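You operate a simulated robot arm through the tools that you are given. There is no shell and no other tool.

Carry out the task below with a simulated robot arm. There is one attempt and no reset: what you move stays moved.

JOB
Put things in order on the big carton. At the end: the medium bottle from the big carton is on the cover plate; the clear sample jar from the big carton stands where the grey worn sleeve stood; the red stiff spring is in the blue kit tray; the grey worn sleeve from the big carton stands where the medium bottle stood; whatever was shut is shut again. Leave all else as you found it, and nothing knocked over. Set down upright: medium bottle.

It is judged by the outcome, as a careful person would: the job done as asked, and still so three seconds after it is handed in. It fails if anything else is knocked over, pushed out of place, dropped, spilled or broken. A push-on lid holds only when it is set on centred and level and pressed home; a screw cap is set on level and turned clockwise until tight.

ROBOT AND FRAMES
A 6-joint arm with a two-finger parallel gripper, fixed in place. Base frame: the origin is at the foot of the arm, x ahead of it, y to its left, z up; the work surface is at about z = 0. Lengths are in mm, angles in degrees, forces in N, time in s.
With the tool pointing down near the work surface it reaches from about 140 to 580 mm from the base axis. Its first joint turns from -66.0 to 66.0 degrees. Payload 2.1 kg.
The TCP is the grasp point between the finger pads, 30 mm short of the fingertips. In the tool frame z runs along the fingers and y along their closing line. The gripper opens to 94 mm. The fingers are 28 mm wide and 10 mm thick; the gripper's body (50 by 96 mm) begins 55 mm behind the TCP.
Orientation is told as [roll, pitch, yaw] about the base's x, y, z axes, in that order, counted from this pose: with the fingers straight down and closing along the base's y, the tool's x points along the base's -x, its y along +y and its z along -z.

CONTROLS
- The arm moves only by the tool arm_command. Its argument "increments" is one flat list of numbers, 7 for each row, row after row: the opening, from 0 (shut) to 1 (fully open), then the shift along the tool's x, y, z in mm, then the turn, a rotation vector about the tool's x, y, z in degrees. In form: [grip, x, y, z, rx, ry, rz, grip, x, y, z, rx, ry, rz, ...]. A call has 1 to 20 rows; each row shifts and turns the commanded pose from where the row before left it, along the tool's axes as they then stand. A row lasts 0.2 s, in which the tool goes at most 50 mm and 8.6 degrees; a call with a longer step from one row to the next is refused whole, and so is a gripper value outside its range. Where a pose cannot be reached the arm comes as near as it can. A force on the tool above 40 N (or 10 N above the force at the start of the call, whichever is more), or a blocked arm, ends the call early, and 0.2 s more pass. Each finger travels about 72 mm/s and halts on what it meets, pressing with about 29 N; the grip force reading is that of the motor and also rises with nothing between the fingers. The clock runs only during rows and for 0.2 s after the last one: add rows that do not move to give the fingers time. The reply holds the time, the measured pose of the TCP, the force on the tool along the base axes, the opening and the grip force, in the units named above and with some noise, with the torque about the TCP (base axes, N m) and any sound that the robot's microphone picked up, and new pictures: "views" is both (left out), scene, wrist or none.
- Cameras (640 x 400 px; columns grow to the right, rows downward): "scene" is fixed at [62.5, -385.7, 472.6]; the picture's right is [0.66, -0.75, 0.00], its down [-0.51, -0.45, -0.73] and it looks along [0.55, 0.48, -0.69] (base axes); focal length 269 px, centre (320, 200). "wrist" rides on the gripper at [76, 14, -102] in the tool frame; the picture's right is [-0.18, 0.98, 0.00], its down [-0.75, -0.14, -0.64] and it looks along [-0.63, -0.12, 0.77] (tool axes); focal length 243 px, centre (320, 200). There is no depth. A picture from a camera that has moved, and an enlarged one, comes with that camera's place and axes in the base frame and with its lens.
- zoom(camera, box): a new picture of the part [left, top, right, bottom] of that camera's present view, enlarged. It takes no simulated time.
- close_job(): hands the job in; it is judged then, once.

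Nothing tells you positions but the pictures and the camera data. Unless the task says otherwise, let go and move clear before handing in.

The tools are called after "Request:" as a command line: name --argument value ..., lists and objects as JSON in quotes. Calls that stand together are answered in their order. arm_command: Moves the arm, as the interface text tells. Its arguments: {"type":"object","properties":{"increments":{"type":"array","items":{"type":"number"}},"views":{"type":"string","enum":["both","scene","wrist","none"]}},"required":["increments"]} The other tools are called the same way: zoom (camera, box) takes an enlarged picture of a part of a camera's view; close_job () hands the job in.

At the start:

```text
t: 0.0
tool_pos: [275.0, -88.0, 267.1]
ee_rot: [0.0, 0.1, 0.1]
force: [-0.3, 0.6, 0.0]
ft_torque: [0.01, 0.02, 0.0]
grip_width: 93.8
finger_force: 0.1
```

scene: 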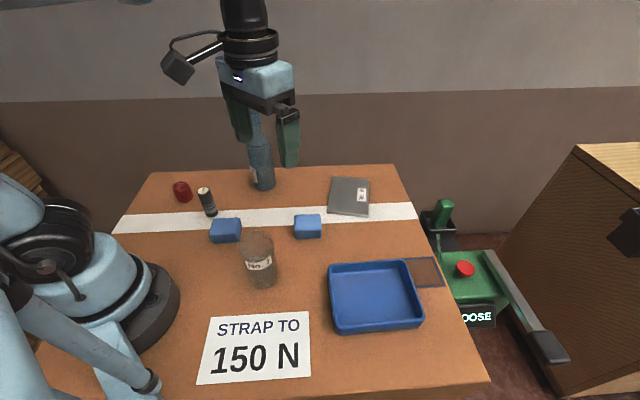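
wrist: 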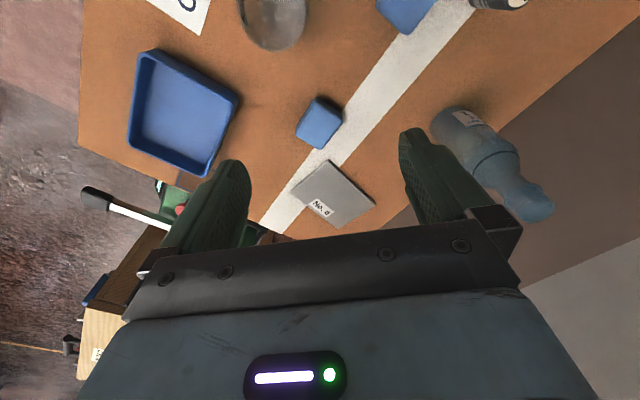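

I see a carton with a blue tray, a jar, a bottle, a plate, two blue blocks, a small dark cylinder and a red thing. I will zoom in to identify everything before moving.

Request:
zoom --camera "scene" --box '[100, 150, 340, 300]'

Request:
zoom --camera "scene" --box '[300, 150, 540, 300]'

Request:
zoom --camera "scene" --box '[180, 100, 340, 200]'

Request:
zoom --camera "wrist" --box '[100, 0, 400, 190]'

Request:
zoom --camera "wrist" --box '[340, 0, 640, 190]'

Request:
zoom --camera "scene" --box '[400, 180, 640, 330]'

```text
2.67 times, centred on (220, 225) of scene
camera zoom: at [62.5, -385.7, 472.6], right [0.66, -0.75, 0.0], down [-0.51, -0.45, -0.73], along [0.55, 0.48, -0.69], focal length 717 px, centre (587, 133)
```

zoom: 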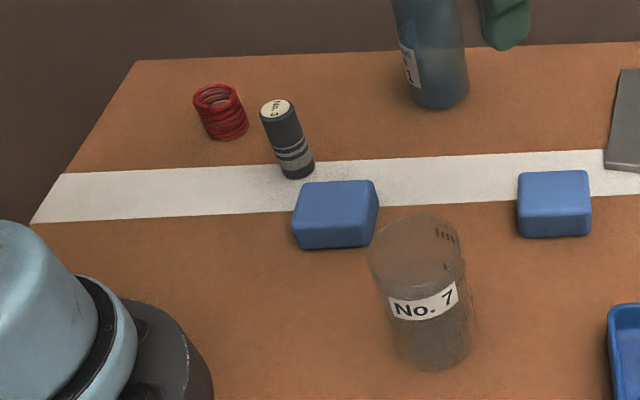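

```text
2.67 times, centred on (420, 225) of scene
camera zoom: at [62.5, -385.7, 472.6], right [0.66, -0.75, 0.0], down [-0.51, -0.45, -0.73], along [0.55, 0.48, -0.69], focal length 717 px, centre (53, 133)
```

zoom: 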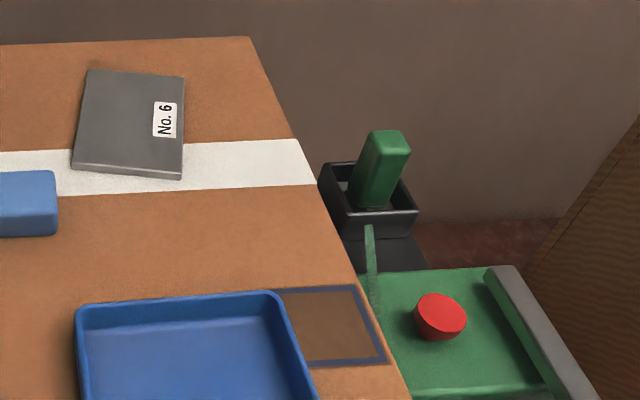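

```text
4.00 times, centred on (260, 150) of scene
camera zoom: at [62.5, -385.7, 472.6], right [0.66, -0.75, 0.0], down [-0.51, -0.45, -0.73], along [0.55, 0.48, -0.69], focal length 1075 px, centre (560, 400)
```

zoom: 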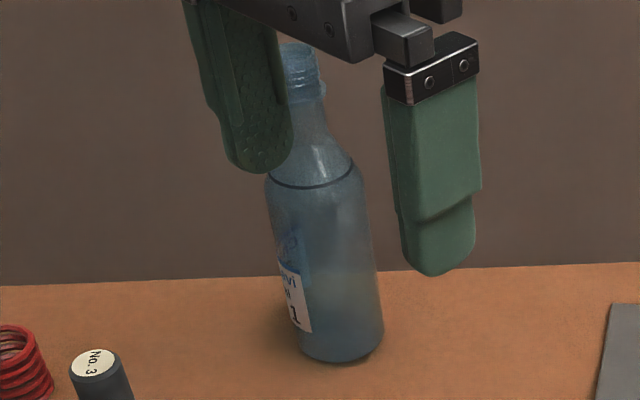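

```text
2.11 times, centred on (250, 95) of wrist
camera zoom: at [197.8, -73.3, 368.8], right [0.18, 0.98, 0.0], down [0.75, -0.14, 0.64], along [0.63, -0.12, -0.77], focal length 511 px, centre (467, 421)
```

zoom: 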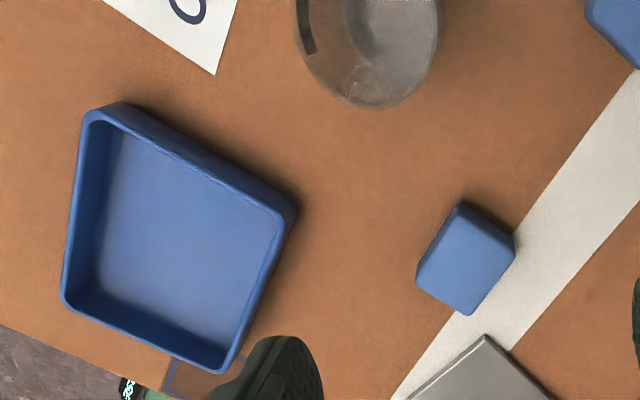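

```text
2.11 times, centred on (490, 95) of wrist
camera zoom: at [197.8, -73.3, 368.8], right [0.18, 0.98, 0.0], down [0.75, -0.14, 0.64], along [0.63, -0.12, -0.77], focal length 511 px, centre (-38, 421)
```

zoom: 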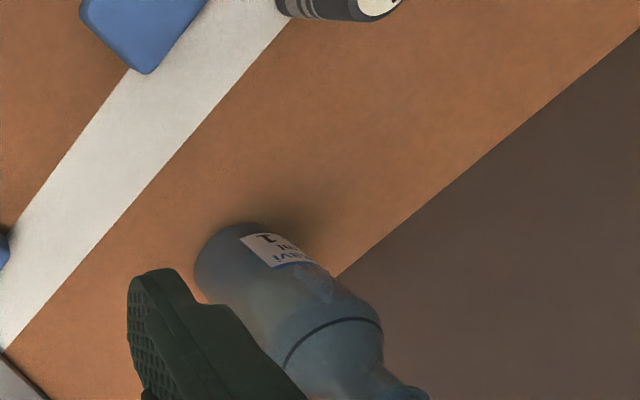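

```text
2.67 times, centred on (520, 255) of scene
camera zoom: at [62.5, -385.7, 472.6], right [0.66, -0.75, 0.0], down [-0.51, -0.45, -0.73], along [0.55, 0.48, -0.69], focal length 717 px, centre (-213, 53)
```

zoom: 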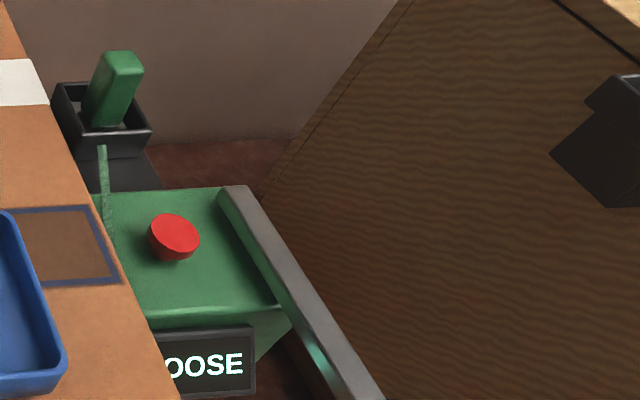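

The red spring, a dark sleeve marked No. 3, the bottle marked No. 1, the plate marked No. 6 and the jar marked No. 7 can all be picked out. I will zoom closer on the jar, the tray and the bottle top to check for lids and caps.

Request:
zoom --camera "scene" --box '[210, 215, 306, 305]'

Request:
zoom --camera "scene" --box '[310, 240, 470, 350]'

Request:
zoom --camera "scene" --box '[225, 100, 305, 150]'

Request:
zoom --camera "scene" --box '[160, 170, 256, 230]'

Request:
zoom --camera "scene" --box '[310, 160, 406, 225]'

Request:
zoom --camera "wrist" --box '[230, 0, 330, 60]'

```text
4.44 times, centred on (258, 260) of scene
camera zoom: at [62.5, -385.7, 472.6], right [0.66, -0.75, 0.0], down [-0.51, -0.45, -0.73], along [0.55, 0.48, -0.69], focal length 1195 px, centre (596, -67)
```

zoom: 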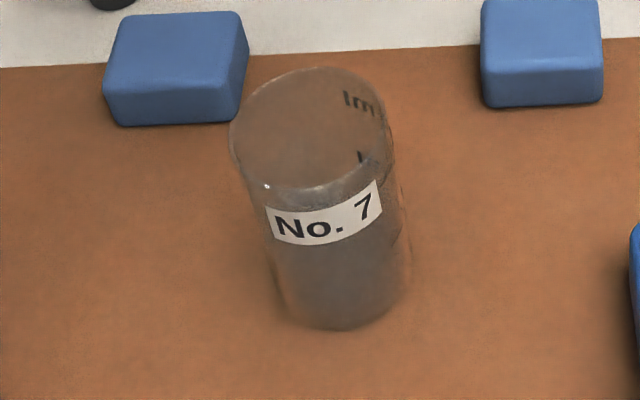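

```text
3.64 times, centred on (390, 295) of scene
camera zoom: at [62.5, -385.7, 472.6], right [0.66, -0.75, 0.0], down [-0.51, -0.45, -0.73], along [0.55, 0.48, -0.69], focal length 978 px, centre (66, -146)
```

zoom: 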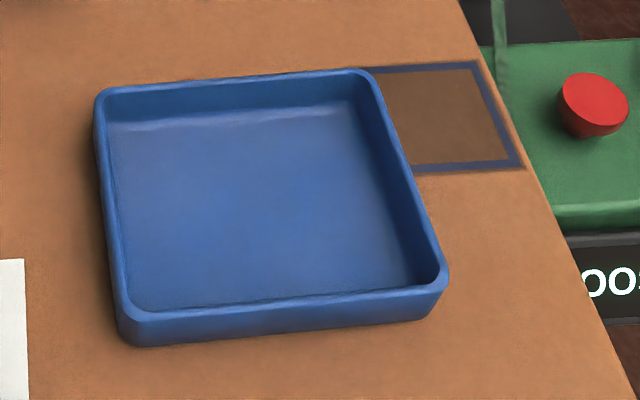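

```text
8.00 times, centred on (265, 125) of scene
camera zoom: at [62.5, -385.7, 472.6], right [0.66, -0.75, 0.0], down [-0.51, -0.45, -0.73], along [0.55, 0.48, -0.69], focal length 2150 px, centre (760, 800)
```

zoom: 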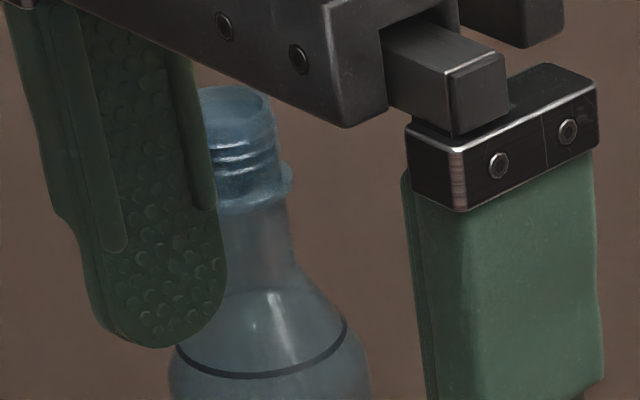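

```text
6.67 times, centred on (208, 200) of scene
camera zoom: at [62.5, -385.7, 472.6], right [0.66, -0.75, 0.0], down [-0.51, -0.45, -0.73], along [0.55, 0.48, -0.69], focal length 1792 px, centre (1067, 200)
```

zoom: 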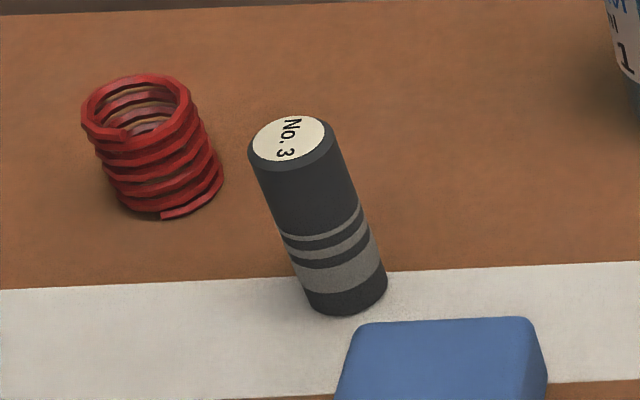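

```text
6.15 times, centred on (358, 192) of scene
camera zoom: at [62.5, -385.7, 472.6], right [0.66, -0.75, 0.0], down [-0.51, -0.45, -0.73], along [0.55, 0.48, -0.69], focal length 1654 px, centre (86, 246)
```

zoom: 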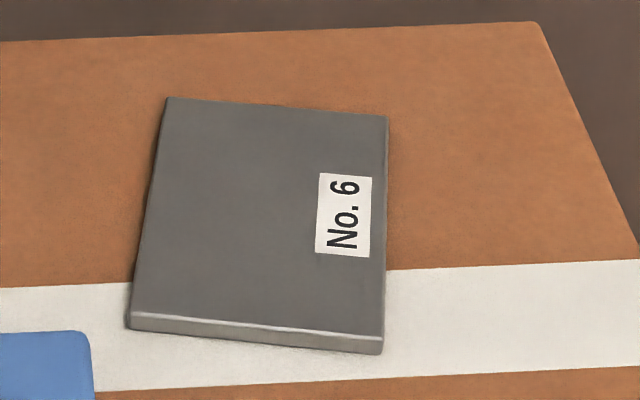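

```text
6.40 times, centred on (280, 30) of wrist
camera zoom: at [197.8, -73.3, 368.8], right [0.18, 0.98, 0.0], down [0.75, -0.14, 0.64], along [0.63, -0.12, -0.77], focal length 1553 px, centre (576, 1288)
```

zoom: 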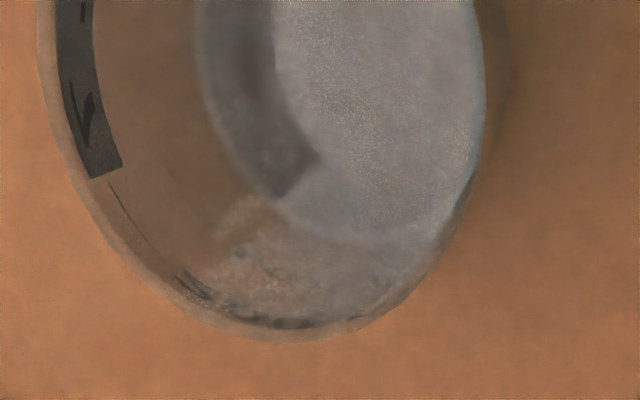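

Everything needed is visible: the jar and bottle are open at the top with no caps, so I'll carry them upright and slowly. Next I move the empty gripper up and to the left to get a better wrist view of the bottle, sleeve and spring.

Request:
arm_command --increments '[1, 0, 32, -10, 0, 0, 0, 1, 0, 32, -10, 0, 0, 0, 1, 0, 32, -10, 0, 0, 0, 1, 0, 32, -10, 0, 0, 0, 1, 0, 0, 0, 0, 0, 0]' --views "both"

```text
t: 1.2
tool_pos: [273.7, 39.7, 306.2]
ee_rot: [-0.1, 0.0, -0.1]
force: [0.6, 0.3, -0.5]
ft_torque: [-0.04, -0.01, -0.01]
grip_width: 93.9
finger_force: 0.1
camera wrist: at [196.4, 54.7, 408.7], right [0.18, 0.98, 0.0], down [0.75, -0.14, 0.64], along [0.63, -0.12, -0.77], focal length 243 px, centre (320, 200)
```

scene: 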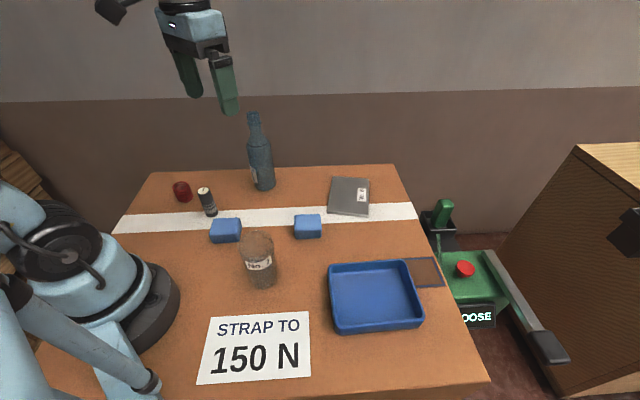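
wrist: 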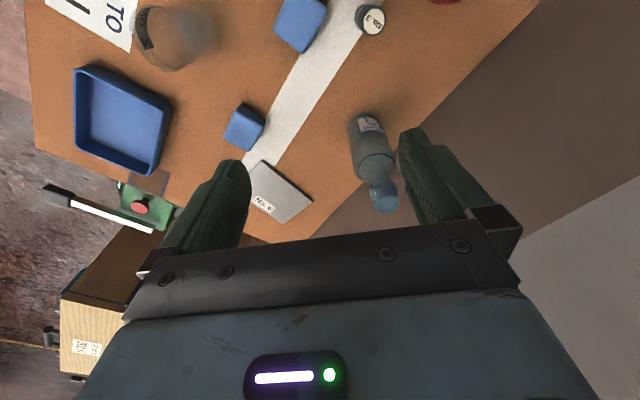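

The bottle, sleeve and plate are all clear from here. I'll zoom in to measure them.

Request:
zoom --camera "wrist" --box '[320, 90, 440, 220]'

Request:
zoom --camera "wrist" --box '[340, 0, 480, 80]'

Request:
zoom --camera "wrist" --box '[210, 90, 340, 220]'

Request:
zoom --camera "scene" --box '[215, 100, 305, 200]'

```text
3.08 times, centred on (380, 155) of wrist
camera zoom: at [196.4, 54.7, 408.7], right [0.18, 0.98, 0.0], down [0.75, -0.14, 0.64], along [0.63, -0.12, -0.77], focal length 746 px, centre (135, 338)
```

zoom: 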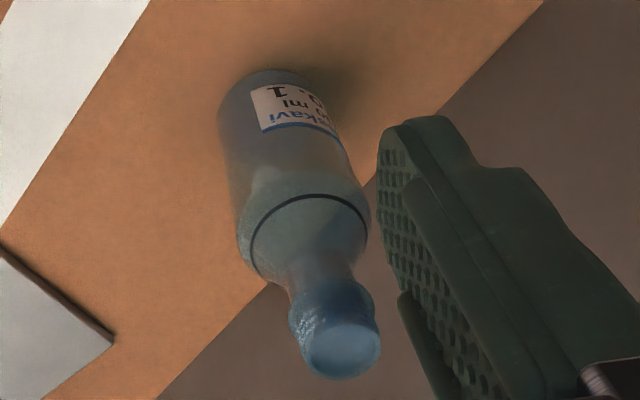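

```text
4.57 times, centred on (410, 40) of wrist
camera zoom: at [196.4, 54.7, 408.7], right [0.18, 0.98, 0.0], down [0.75, -0.14, 0.64], along [0.63, -0.12, -0.77], focal length 1109 px, centre (-91, 931)
```

zoom: 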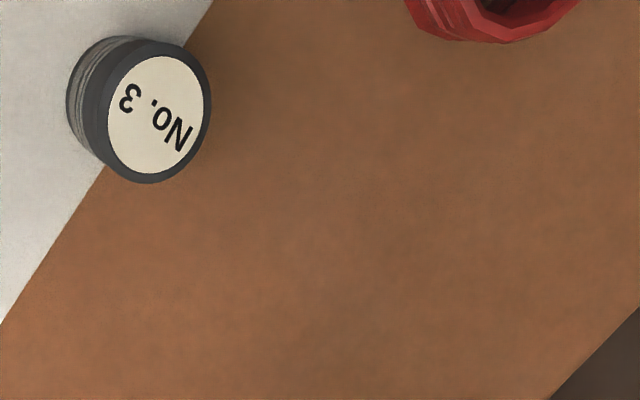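

```text
3.08 times, centred on (275, 155) of wrist
camera zoom: at [196.4, 54.7, 408.7], right [0.18, 0.98, 0.0], down [0.75, -0.14, 0.64], along [0.63, -0.12, -0.77], focal length 746 px, centre (458, 338)
```

zoom: 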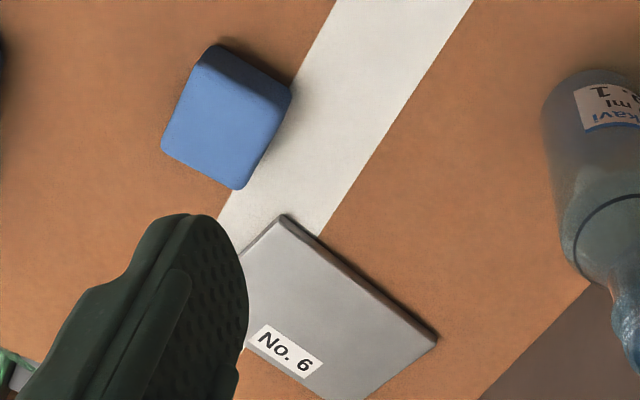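

```text
4.00 times, centred on (260, 150) of scene
camera zoom: at [62.6, -385.7, 472.6], right [0.66, -0.75, 0.0], down [-0.51, -0.45, -0.73], along [0.55, 0.48, -0.69], focal length 1075 px, centre (560, 400)
```

zoom: 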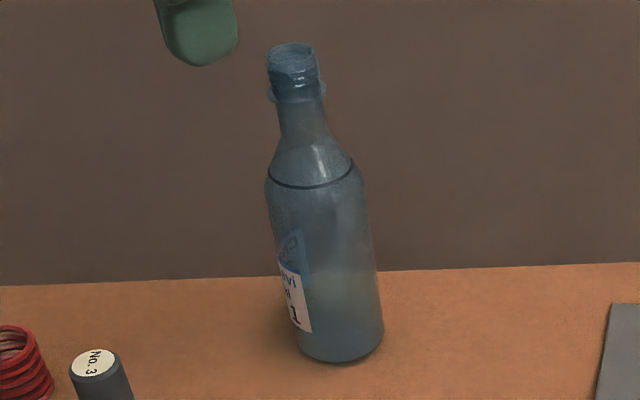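

Triangulating from both cameras puts the bottle's axis at about (388, 98) with its mouth at z≈205, and the plate's centre at about (504, -99). I'll go above the bottle with the gripper open and check alignment before lowering over the neck.

Request:
arm_command --increments '[1, -28.5, 14.5, 9, 0, 0, 0, 1, -28.5, 14.5, 9, 0, 0, 0, 1, -28.5, 14.5, 9, 0, 0, 0, 1, -28.5, 14.5, 9, 0, 0, 0, 1, 0, 0, 0, 0, 0, 0]' --views "both"

```text
t: 2.4
tool_pos: [391.9, 96.0, 270.2]
ee_rot: [0.0, 0.0, 0.0]
force: [0.5, 0.0, 0.4]
ft_torque: [0.0, 0.04, -0.03]
grip_width: 94.3
finger_force: 0.0
camera wrist: at [314.1, 110.4, 372.1], right [0.18, 0.98, 0.0], down [0.75, -0.14, 0.64], along [0.63, -0.12, -0.77], focal length 243 px, centre (320, 200)
```

scene: 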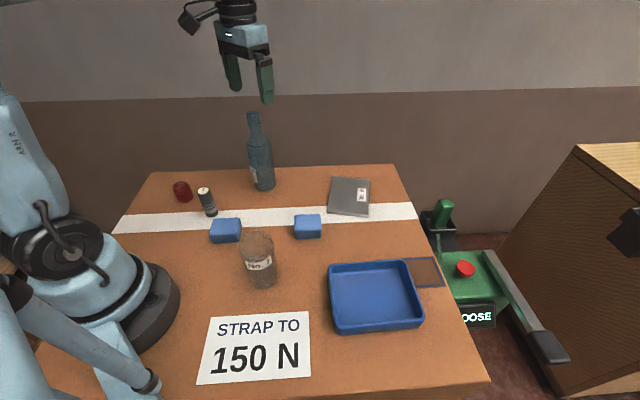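
wrist: 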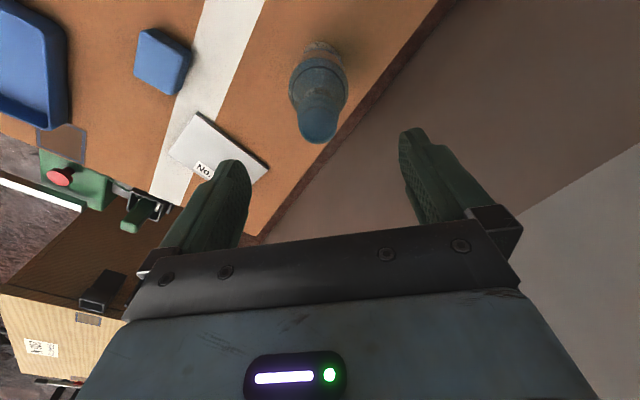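

Request:
zoom --camera "wrist" --box '[260, 30, 380, 160]'

Request:
zoom --camera "wrist" --box '[130, 90, 290, 210]'

```text
3.08 times, centred on (320, 95) of wrist
camera zoom: at [314.1, 110.4, 372.1], right [0.18, 0.98, 0.0], down [0.75, -0.14, 0.64], along [0.63, -0.12, -0.77], focal length 746 px, centre (320, 523)
```

zoom: 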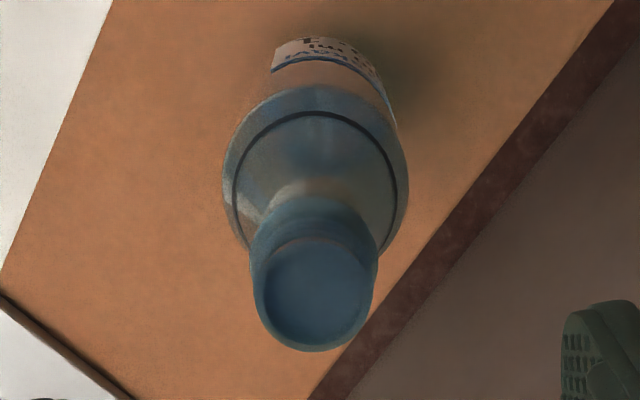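

```text
3.33 times, centred on (210, 150) of wrist
camera zoom: at [314.1, 110.4, 372.1], right [0.18, 0.98, 0.0], down [0.75, -0.14, 0.64], along [0.63, -0.12, -0.77], focal length 809 px, centre (687, 367)
```

zoom: 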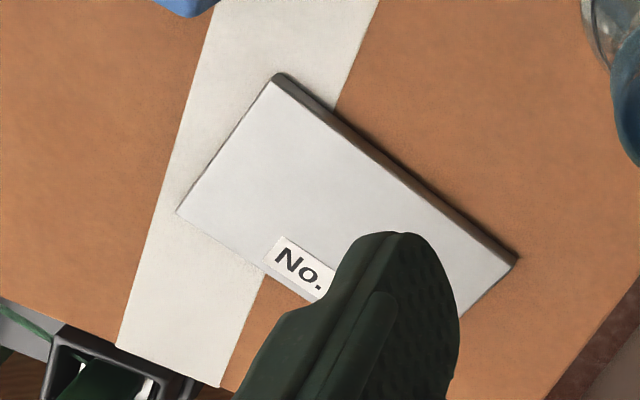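

The wrist view shows the bottle's axis about 8 mm nearer the base than the TCP, at about (383, 96.5), with a mouth about 28 mm wide at z≈207. I'll correct for that, lower over the neck, and partly close before looking again.

Request:
arm_command --increments '[1, 8, 0, 0, 0, 0, 0, 1, 0, 0, 25, 0, 0, 0, 1, 0, 0, 25, 0, 0, 0, 1, 0, 0, 20, 0, 0, 0, 1, 0, 0, 12, 0, 0, 0, 0.5, 0, 0, 0, 0, 0, 0, 0.5, 0, 0, 0, 0, 0, 0]' --views "both"

```text
t: 4.0
tool_pos: [383.2, 98.5, 187.8]
ee_rot: [-0.1, 0.0, 0.1]
force: [-0.9, 1.0, 0.1]
ft_torque: [-0.02, 0.01, -0.02]
grip_width: 47.0
finger_force: 0.0
camera wrist: at [305.8, 112.9, 291.0], right [0.18, 0.98, 0.0], down [0.75, -0.14, 0.64], along [0.63, -0.12, -0.77], focal length 243 px, centre (320, 200)
```

scene: 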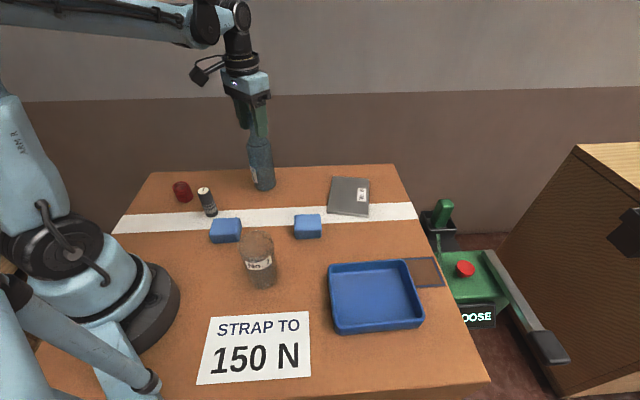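
wrist: 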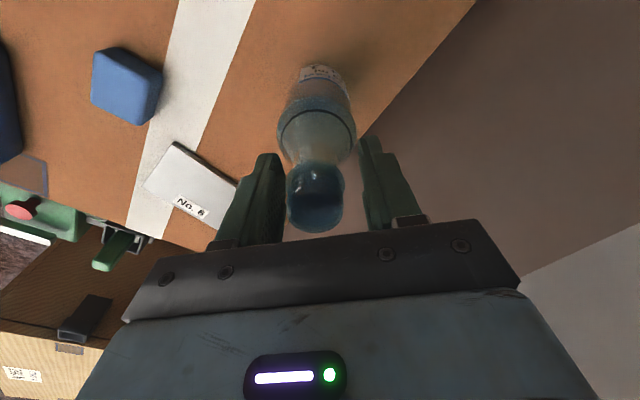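

Request:
zoom --camera "wrist" --box '[240, 60, 430, 240]'

Request:
zoom --camera "scene" --box '[210, 60, 310, 200]'

```text
2.22 times, centred on (335, 150) of wrist
camera zoom: at [305.8, 112.9, 291.0], right [0.18, 0.98, 0.0], down [0.75, -0.14, 0.64], along [0.63, -0.12, -0.77], focal length 539 px, centre (287, 311)
```

zoom: 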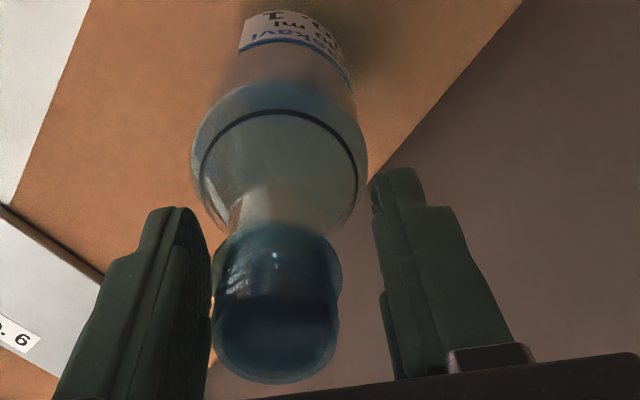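

```text
2.86 times, centred on (260, 130) of scene
camera zoom: at [62.5, -385.7, 472.6], right [0.66, -0.75, 0.0], down [-0.51, -0.45, -0.73], along [0.55, 0.48, -0.69], focal length 768 px, centre (491, 400)
```

zoom: 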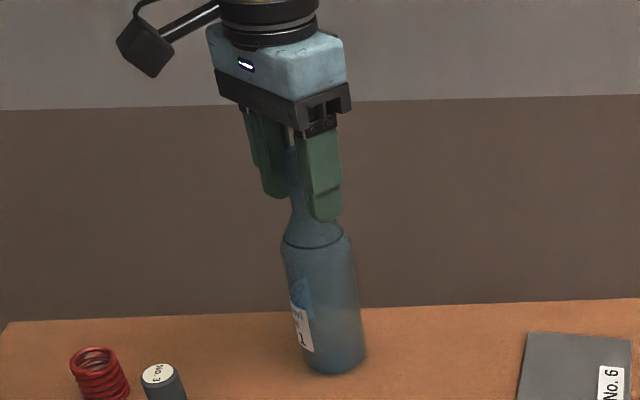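

The neck sits about 2 mm to the right-hand (-y) side of centre. I'll shift to match, close a little further and look again.

Request:
arm_command --increments '[0.5, 2.5, -1.8, 0, 0, 0, 0, 0.4, 0, 0, 0, 0, 0, 0, 0.4, 0, 0, 0, 0, 0, 0]' --views "wrist"

Request:
zoom --camera "wrist" --box '[240, 60, 430, 240]'

```text
t: 4.8
tool_pos: [379.8, 96.0, 188.4]
ee_rot: [-0.1, 0.0, -0.1]
force: [0.1, -0.2, -0.4]
ft_torque: [0.02, 0.01, -0.02]
grip_width: 37.8
finger_force: 0.0
camera wrist: at [301.7, 110.8, 291.6], right [0.18, 0.98, 0.0], down [0.75, -0.14, 0.64], along [0.63, -0.12, -0.77], focal length 243 px, centre (320, 200)
```

wrist: 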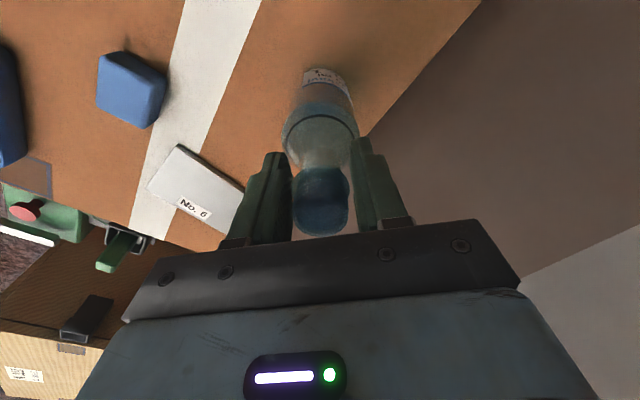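

```text
2.22 times, centred on (335, 150) of wrist
camera zoom: at [301.7, 110.8, 291.6], right [0.18, 0.98, 0.0], down [0.75, -0.14, 0.64], along [0.63, -0.12, -0.77], focal length 539 px, centre (287, 311)
```

zoom: 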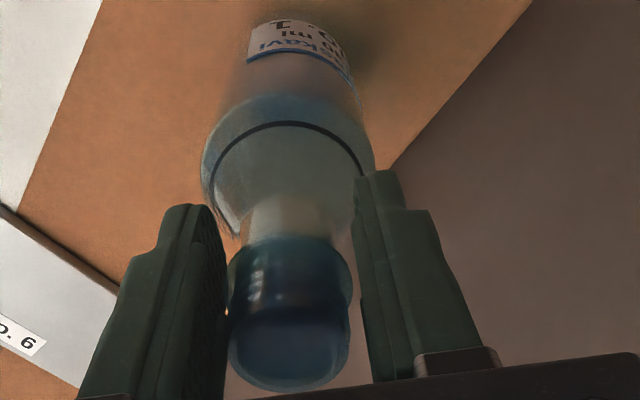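

The neck is now centred between the fingers. I'll close gently in small steps and then hold.

Request:
arm_command --increments '[0.36, 0, 0, 0, 0, 0, 0, 0.33, 0, 0, 0, 0, 0, 0, 0.3, 0, 0, 0, 0, 0, 0, 0.27, 0, 0, 0, 0, 0, 0, 0.2, 0, 0, 0, 0, 0, 0, 0.1, 0, 0, 0, 0, 0, 0, 0, 0, 0, 0, 0, 0, 0, 0, 0, 0, 0, 0, 0, 0]' --views "both"

```text
t: 6.6
tool_pos: [378.8, 97.0, 188.8]
ee_rot: [0.0, -0.2, 0.0]
force: [0.3, -0.9, 10.6]
ft_torque: [-0.01, -0.17, -0.04]
grip_width: 31.9
finger_force: 28.9
camera wrist: at [301.8, 110.8, 291.7], right [0.18, 0.98, 0.0], down [0.75, -0.14, 0.64], along [0.63, -0.12, -0.77], focal length 243 px, centre (320, 200)
```

scene: 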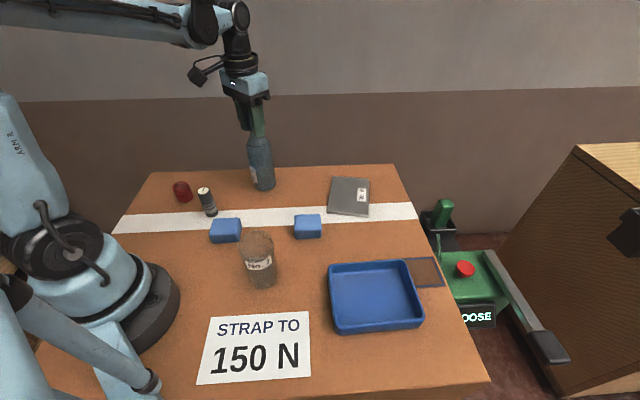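
wrist: 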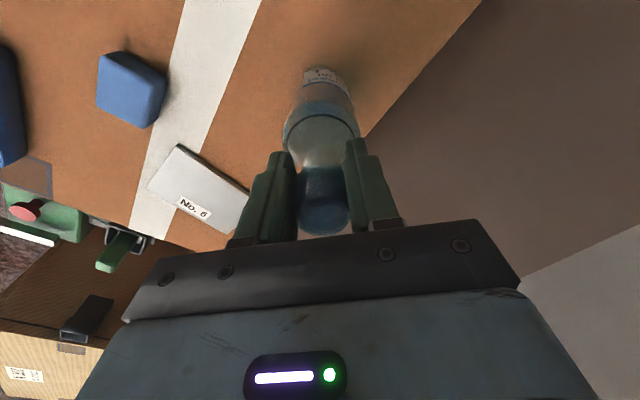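

The grip is at 31.9 mm with an upward push, so the fingertips are on the flare below the neck. I'll reopen slightly, go up 9 mm and grip the straight part under the collar.

Request:
arm_command --increments '[0.42, 0, 0, 0, 0, 0, 0, 0.42, 0, 0, 0, 0, 0, 0, 0.42, 0, 0, -5, 0, 0, 0, 0.42, 0, 0, -4, 0, 0, 0, 0.36, 0, 0, 0, 0, 0, 0, 0.33, 0, 0, 0, 0, 0, 0, 0.3, 0, 0, 0, 0, 0, 0, 0.27, 0, 0, 0, 0, 0, 0, 0.2, 0, 0, 0, 0, 0, 0, 0.1, 0, 0, 0, 0, 0, 0, 0, 0, 0, 0, 0, 0, 0, 0, 0, 0, 0, 0, 0, 0]' --views "both"

Request:
zoom --camera "scene" --box '[210, 60, 310, 200]'

```text
t: 9.2
tool_pos: [379.0, 96.9, 196.9]
ee_rot: [0.0, 0.0, -0.1]
force: [0.1, 0.3, 1.1]
ft_torque: [0.0, -0.04, 0.03]
grip_width: 31.5
finger_force: 28.9
camera wrist: at [302.1, 110.5, 299.7], right [0.18, 0.98, 0.0], down [0.75, -0.14, 0.64], along [0.63, -0.12, -0.77], focal length 243 px, centre (320, 200)
```

scene: 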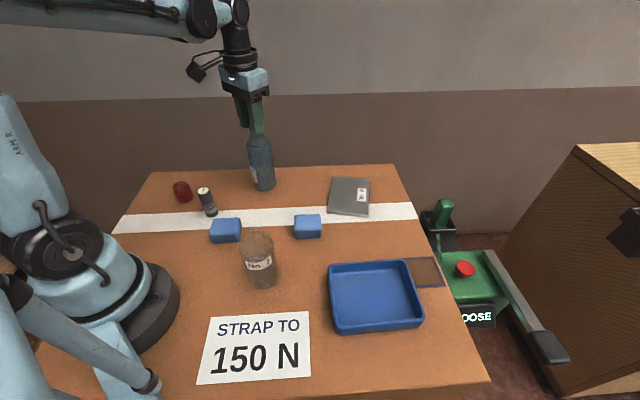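
wrist: 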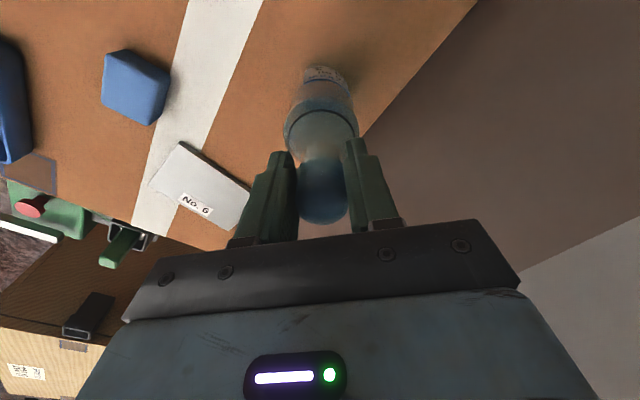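

```text
2.86 times, centred on (260, 130) of scene
camera zoom: at [62.5, -385.7, 472.6], right [0.66, -0.75, 0.0], down [-0.51, -0.45, -0.73], along [0.55, 0.48, -0.69], focal length 768 px, centre (491, 400)
```

zoom: 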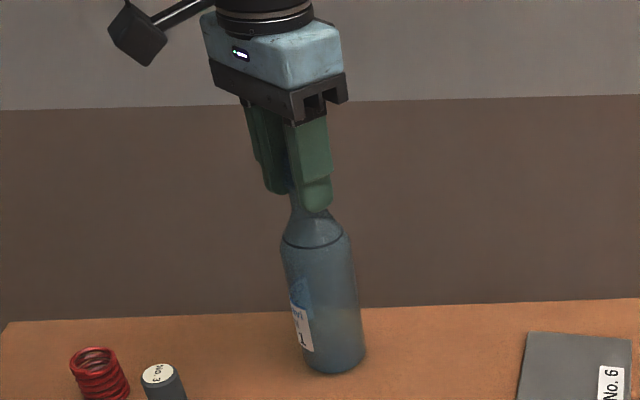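

Now the force is near zero and the grip is square on the collar. I'll lift slowly and check the load.

Request:
arm_command --increments '[0, 0, 0, -2, 0, 0, 0, 0, 0, 0, -4, 0, 0, 0, 0, 0, 0, -6, 0, 0, 0, 0, 0, 0, -8, 0, 0, 0, 0, 0, 0, 0, 0, 0, 0]' --views "both"

```text
t: 10.4
tool_pos: [379.9, 96.3, 218.1]
ee_rot: [0.1, 0.1, 0.0]
force: [0.4, -0.7, -0.5]
ft_torque: [0.0, -0.01, 0.02]
grip_width: 31.6
finger_force: 28.9
camera wrist: at [303.0, 110.2, 319.6], right [0.18, 0.98, 0.0], down [0.75, -0.14, 0.64], along [0.63, -0.12, -0.77], focal length 243 px, centre (320, 200)
```

scene: 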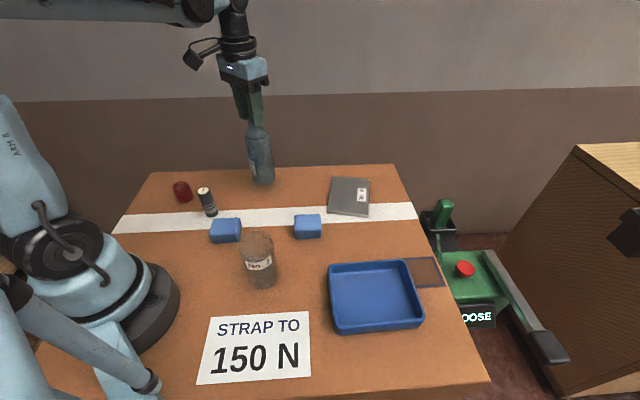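
wrist: 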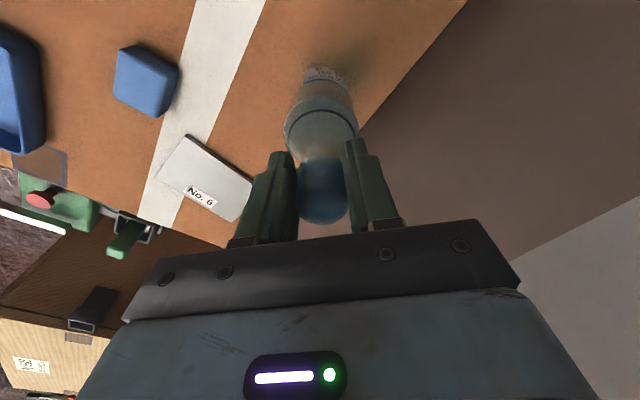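

The bottle is clear of the carton and hanging straight. I'll raise it a little more and carry it slowly to above the plate's centre.

Request:
arm_command --increments '[0, 0, 0, -5, 0, 0, 0, 0, 0, 0, -7, 0, 0, 0, 0, -3.5, -5.9, 0, 0, 0, 0, 0, -7, -11.8, 0, 0, 0, 0, 0, -10.5, -17.6, 0, 0, 0, 0, 0, -11.7, -19.6, 0, 0, 0, 0, 0, -12.9, -21.6, 0, 0, 0, 0, 0, -12.9, -21.6, 0, 0, 0, 0, 0, -12.9, -21.6, 0, 0, 0, 0, 0, -11.7, -19.6, 0, 0, 0, 0, 0, -11.7, -19.6, 0, 0, 0, 0, 0, -10.5, -17.6, 0, 0, 0, 0, 0, -7, -11.8, 0, 0, 0, 0, 0, -4.7, -7.8, 0, 0, 0, 0, 0, 0, 0, 0, 0, 0, 0]' --views "both"

Request:
zoom --camera "scene" --box '[290, 60, 430, 220]'

Request:
zoom --camera "wrist" --box '[220, 30, 420, 230]'

```text
t: 13.6
tool_pos: [495.7, -99.2, 230.6]
ee_rot: [0.0, 0.0, 0.0]
force: [0.2, 0.6, -1.7]
ft_torque: [0.02, 0.0, -0.02]
grip_width: 31.3
finger_force: 29.1
camera wrist: at [418.1, -84.6, 333.4], right [0.18, 0.98, 0.0], down [0.75, -0.14, 0.64], along [0.63, -0.12, -0.77], focal length 243 px, centre (320, 200)
```

scene: 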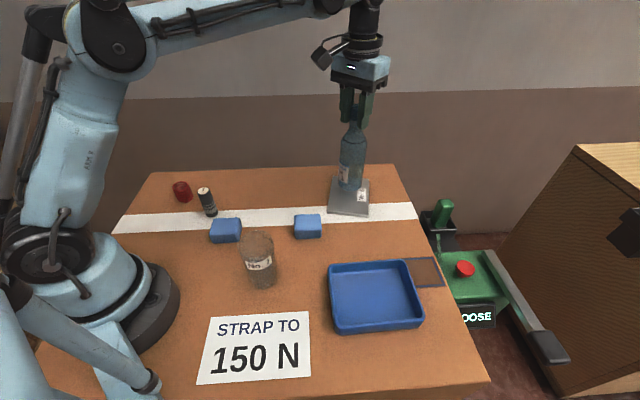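
wrist: 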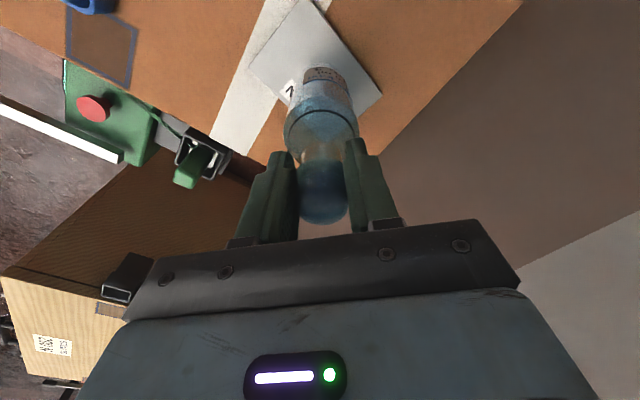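

```text
2.50 times, centred on (360, 140) of scene
camera zoom: at [62.5, -385.7, 472.6], right [0.66, -0.75, 0.0], down [-0.51, -0.45, -0.73], along [0.55, 0.48, -0.69], focal length 672 px, centre (220, 350)
```

zoom: 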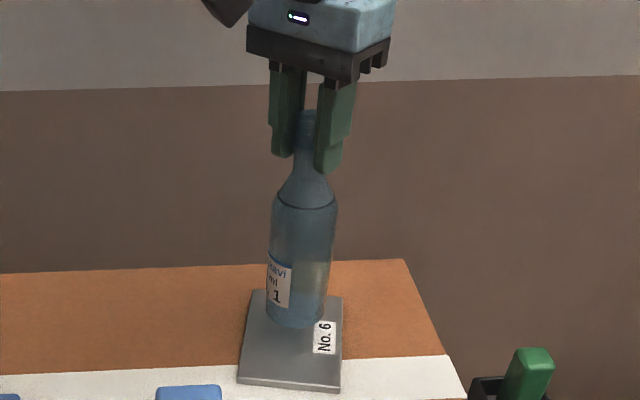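

```text
2.00 times, centred on (320, 130) of wrist
camera zoom: at [418.1, -84.6, 333.4], right [0.18, 0.98, 0.0], down [0.75, -0.14, 0.64], along [0.63, -0.12, -0.77], focal length 485 px, centre (320, 340)
```

zoom: 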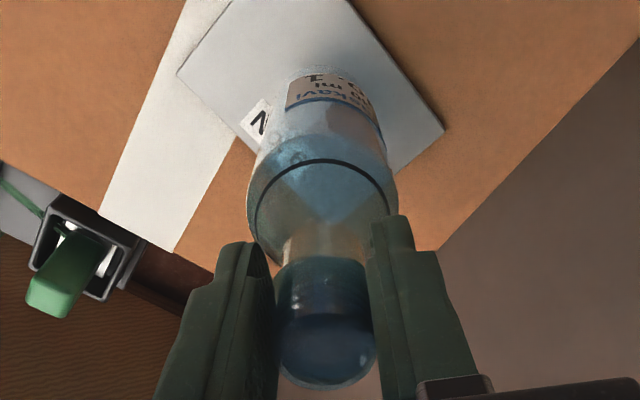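

The bottle hangs about 25 mm over the middle of the plate. I'll lower it gently, with small steps near contact.

Request:
arm_command --increments '[0, 0, 0, 6, 0, 0, 0, 0, 0, 0, 7, 0, 0, 0, 0, 0, 0, 5, 0, 0, 0, 0, 0, 0, 2, 0, 0, 0, 0, 0, 0, 1, 0, 0, 0, 0, 0, 0, 1, 0, 0, 0, 0, 0, 0, 0, 0, 0, 0]' --views "scene"

Request:
zoom --camera "scene" --box '[310, 130, 410, 225]'

```text
t: 15.2
tool_pos: [495.0, -98.1, 208.1]
ee_rot: [0.0, 0.0, 0.0]
force: [-0.2, 0.1, -0.4]
ft_torque: [0.01, 0.01, -0.01]
grip_width: 31.5
finger_force: 29.3
```

scene: 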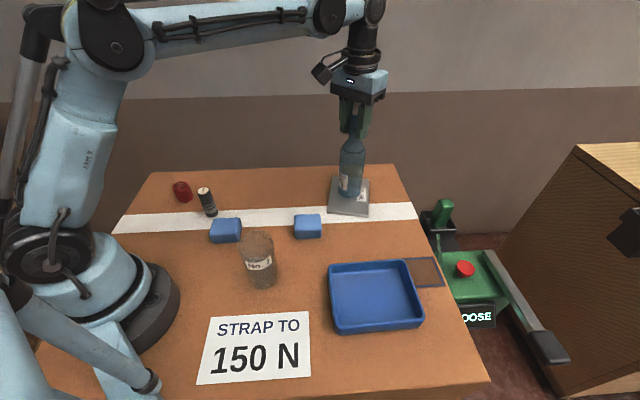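

```text
4.21 times, centred on (360, 178) of scene
camera zoom: at [62.5, -385.7, 472.6], right [0.66, -0.75, 0.0], down [-0.51, -0.45, -0.73], along [0.55, 0.48, -0.69], focal length 1132 px, centre (152, 295)
```

zoom: 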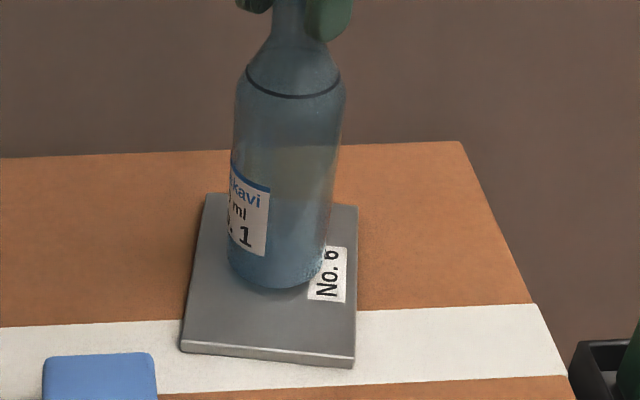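

Request:
arm_command --increments '[0, 0, 0, 1, 0, 0, 0, 0, 0, 0, 1, 0, 0, 0, 0, 0, 0, 0, 0, 0, 0]' --views "none"

Request:
arm_command --increments '[0, 0, 0, 1, 0, 0, 0, 0, 0, 0, 0, 0, 0, 0]' --views "none"

Request:
arm_command --increments '[0, 0, 0, 1, 0, 0, 0, 0, 0, 0, 0, 0, 0, 0]' --views "none"

```text
t: 16.0
tool_pos: [496.3, -99.9, 207.1]
ee_rot: [0.0, 0.0, -0.1]
force: [-2.4, 0.9, 21.6]
ft_torque: [0.07, 0.21, -0.05]
grip_width: 31.5
finger_force: 29.3
```

```text
t: 16.6
tool_pos: [495.4, -99.9, 204.2]
ee_rot: [0.0, -0.1, 0.1]
force: [0.7, 0.1, 24.7]
ft_torque: [0.01, -0.3, -0.09]
grip_width: 31.8
finger_force: 28.7
```

```text
t: 17.2
tool_pos: [494.2, -100.5, 203.5]
ee_rot: [0.0, -0.2, 0.0]
force: [-0.4, 0.3, 23.9]
ft_torque: [0.01, -0.17, -0.05]
grip_width: 31.5
finger_force: 29.9
```

The bottle is standing on the plate and pressing a bit. I'll ease the pressure off, open the fingers gently and check that it stands before rising.

Request:
arm_command --increments '[0, 0, 0, -1, 0, 0, 0, 0, 0, 0, 0, 0, 0, 0, 0.36, 0, 0, 0, 0, 0, 0, 0.42, 0, 0, 0, 0, 0, 0, 0.5, 0, 0, 0, 0, 0, 0, 0.7, 0, 0, 0, 0, 0, 0, 0.7, 0, 0, 0, 0, 0, 0]' --views "both"

Request:
zoom --camera "scene" --box '[290, 70, 430, 225]'

```text
t: 18.8
tool_pos: [496.2, -100.2, 203.3]
ee_rot: [0.1, -0.1, 0.0]
force: [0.9, -0.3, 0.1]
ft_torque: [-0.01, 0.02, 0.0]
grip_width: 66.0
finger_force: 0.1
camera wrist: at [418.0, -85.3, 306.3], right [0.18, 0.98, 0.0], down [0.75, -0.14, 0.64], along [0.63, -0.12, -0.77], focal length 243 px, centre (320, 200)
```

scene: 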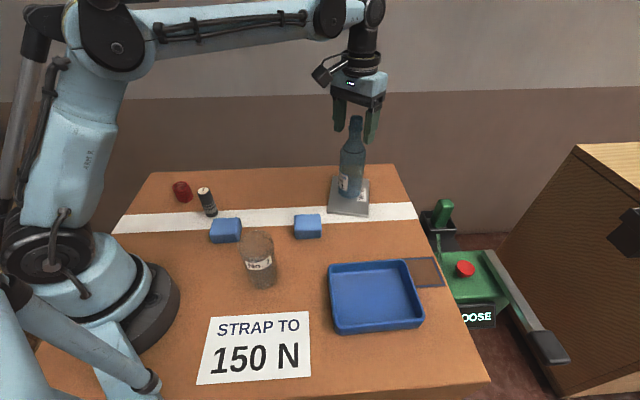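
wrist: 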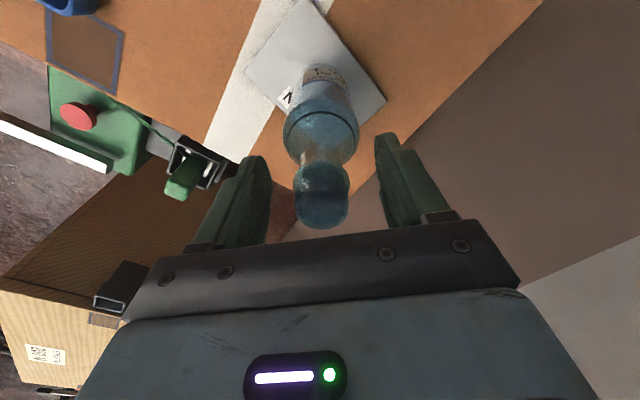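

```text
2.58 times, centred on (360, 148) of scene
camera zoom: at [62.5, -385.7, 472.6], right [0.66, -0.75, 0.0], down [-0.51, -0.45, -0.73], along [0.55, 0.48, -0.69], focal length 694 px, centre (217, 336)
```

zoom: 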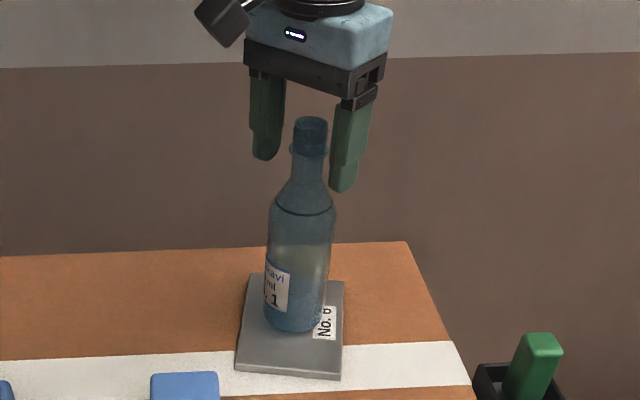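

The bottle stands upright on the plate. I'll rise straight up clear of it, then travel to above the sleeve to look at the sleeve, spring and block.

Request:
arm_command --increments '[0.8, 0, 0, -15, 0, 0, 0, 1, 0, 0, -30, 0, 0, 0, 1, 0, 0, -30, 0, 0, 0, 1, 33.5, 26.25, 0, 0, 0, 0, 1, 33.5, 26.25, 0, 0, 0, 0, 1, 33.5, 26.25, 0, 0, 0, 0, 1, 33.5, 26.25, 0, 0, 0, 0, 1, 33.5, 26.25, 0, 0, 0, 0, 1, 33.5, 26.25, 0, 0, 0, 0, 1, 33.5, 26.25, 0, 0, 0, 0, 1, 33.5, 26.25, 0, 0, 0, 0, 1, 0, 0, 30, 0, 0, 0, 1, 0, 0, 30, 0, 0, 0, 1, 0, 0, 0, 0, 0, 0]' --views "both"

Request:
zoom --camera "wrist" --box '[240, 30, 440, 190]'

Request:
zoom --camera "scene" --box '[290, 90, 430, 225]'

```text
t: 21.8
tool_pos: [230.2, 110.6, 222.0]
ee_rot: [0.0, 0.0, 0.0]
force: [0.3, -0.5, -0.4]
ft_torque: [-0.02, 0.0, -0.02]
grip_width: 94.1
finger_force: 0.0
camera wrist: at [152.2, 125.7, 323.0], right [0.18, 0.98, 0.0], down [0.75, -0.14, 0.64], along [0.63, -0.12, -0.77], focal length 243 px, centre (320, 200)
```

scene: 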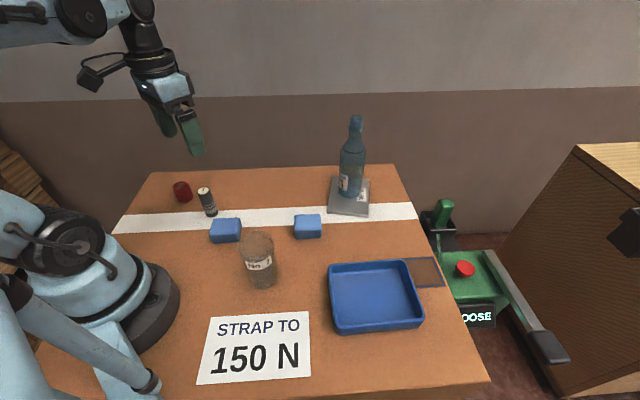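
wrist: 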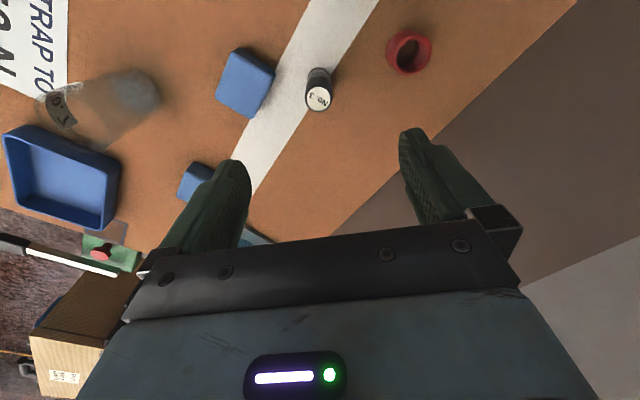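

```text
2.50 times, centred on (340, 110) of wrist
camera zoom: at [152.2, 125.7, 323.0], right [0.18, 0.98, 0.0], down [0.75, -0.14, 0.64], along [0.63, -0.12, -0.77], focal length 606 px, centre (270, 425)
```

zoom: 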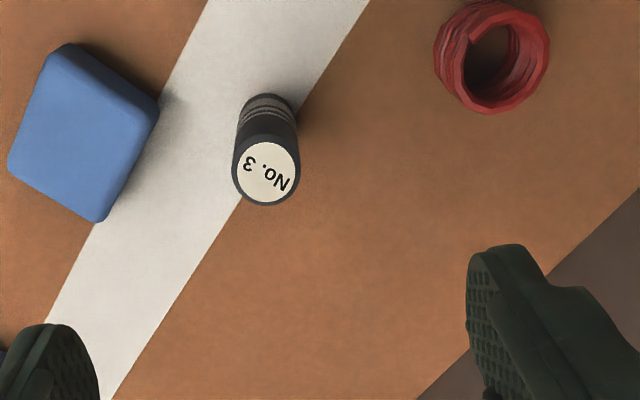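

```text
2.96 times, centred on (360, 158) of scene
camera zoom: at [62.5, -385.7, 472.6], right [0.66, -0.75, 0.0], down [-0.51, -0.45, -0.73], along [0.55, 0.48, -0.69], focal length 796 px, centre (202, 326)
```

zoom: 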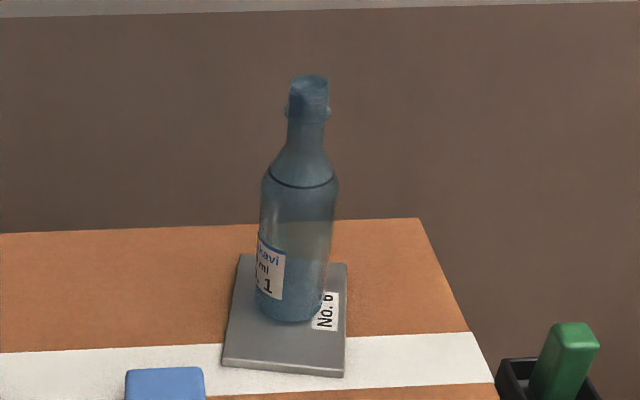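

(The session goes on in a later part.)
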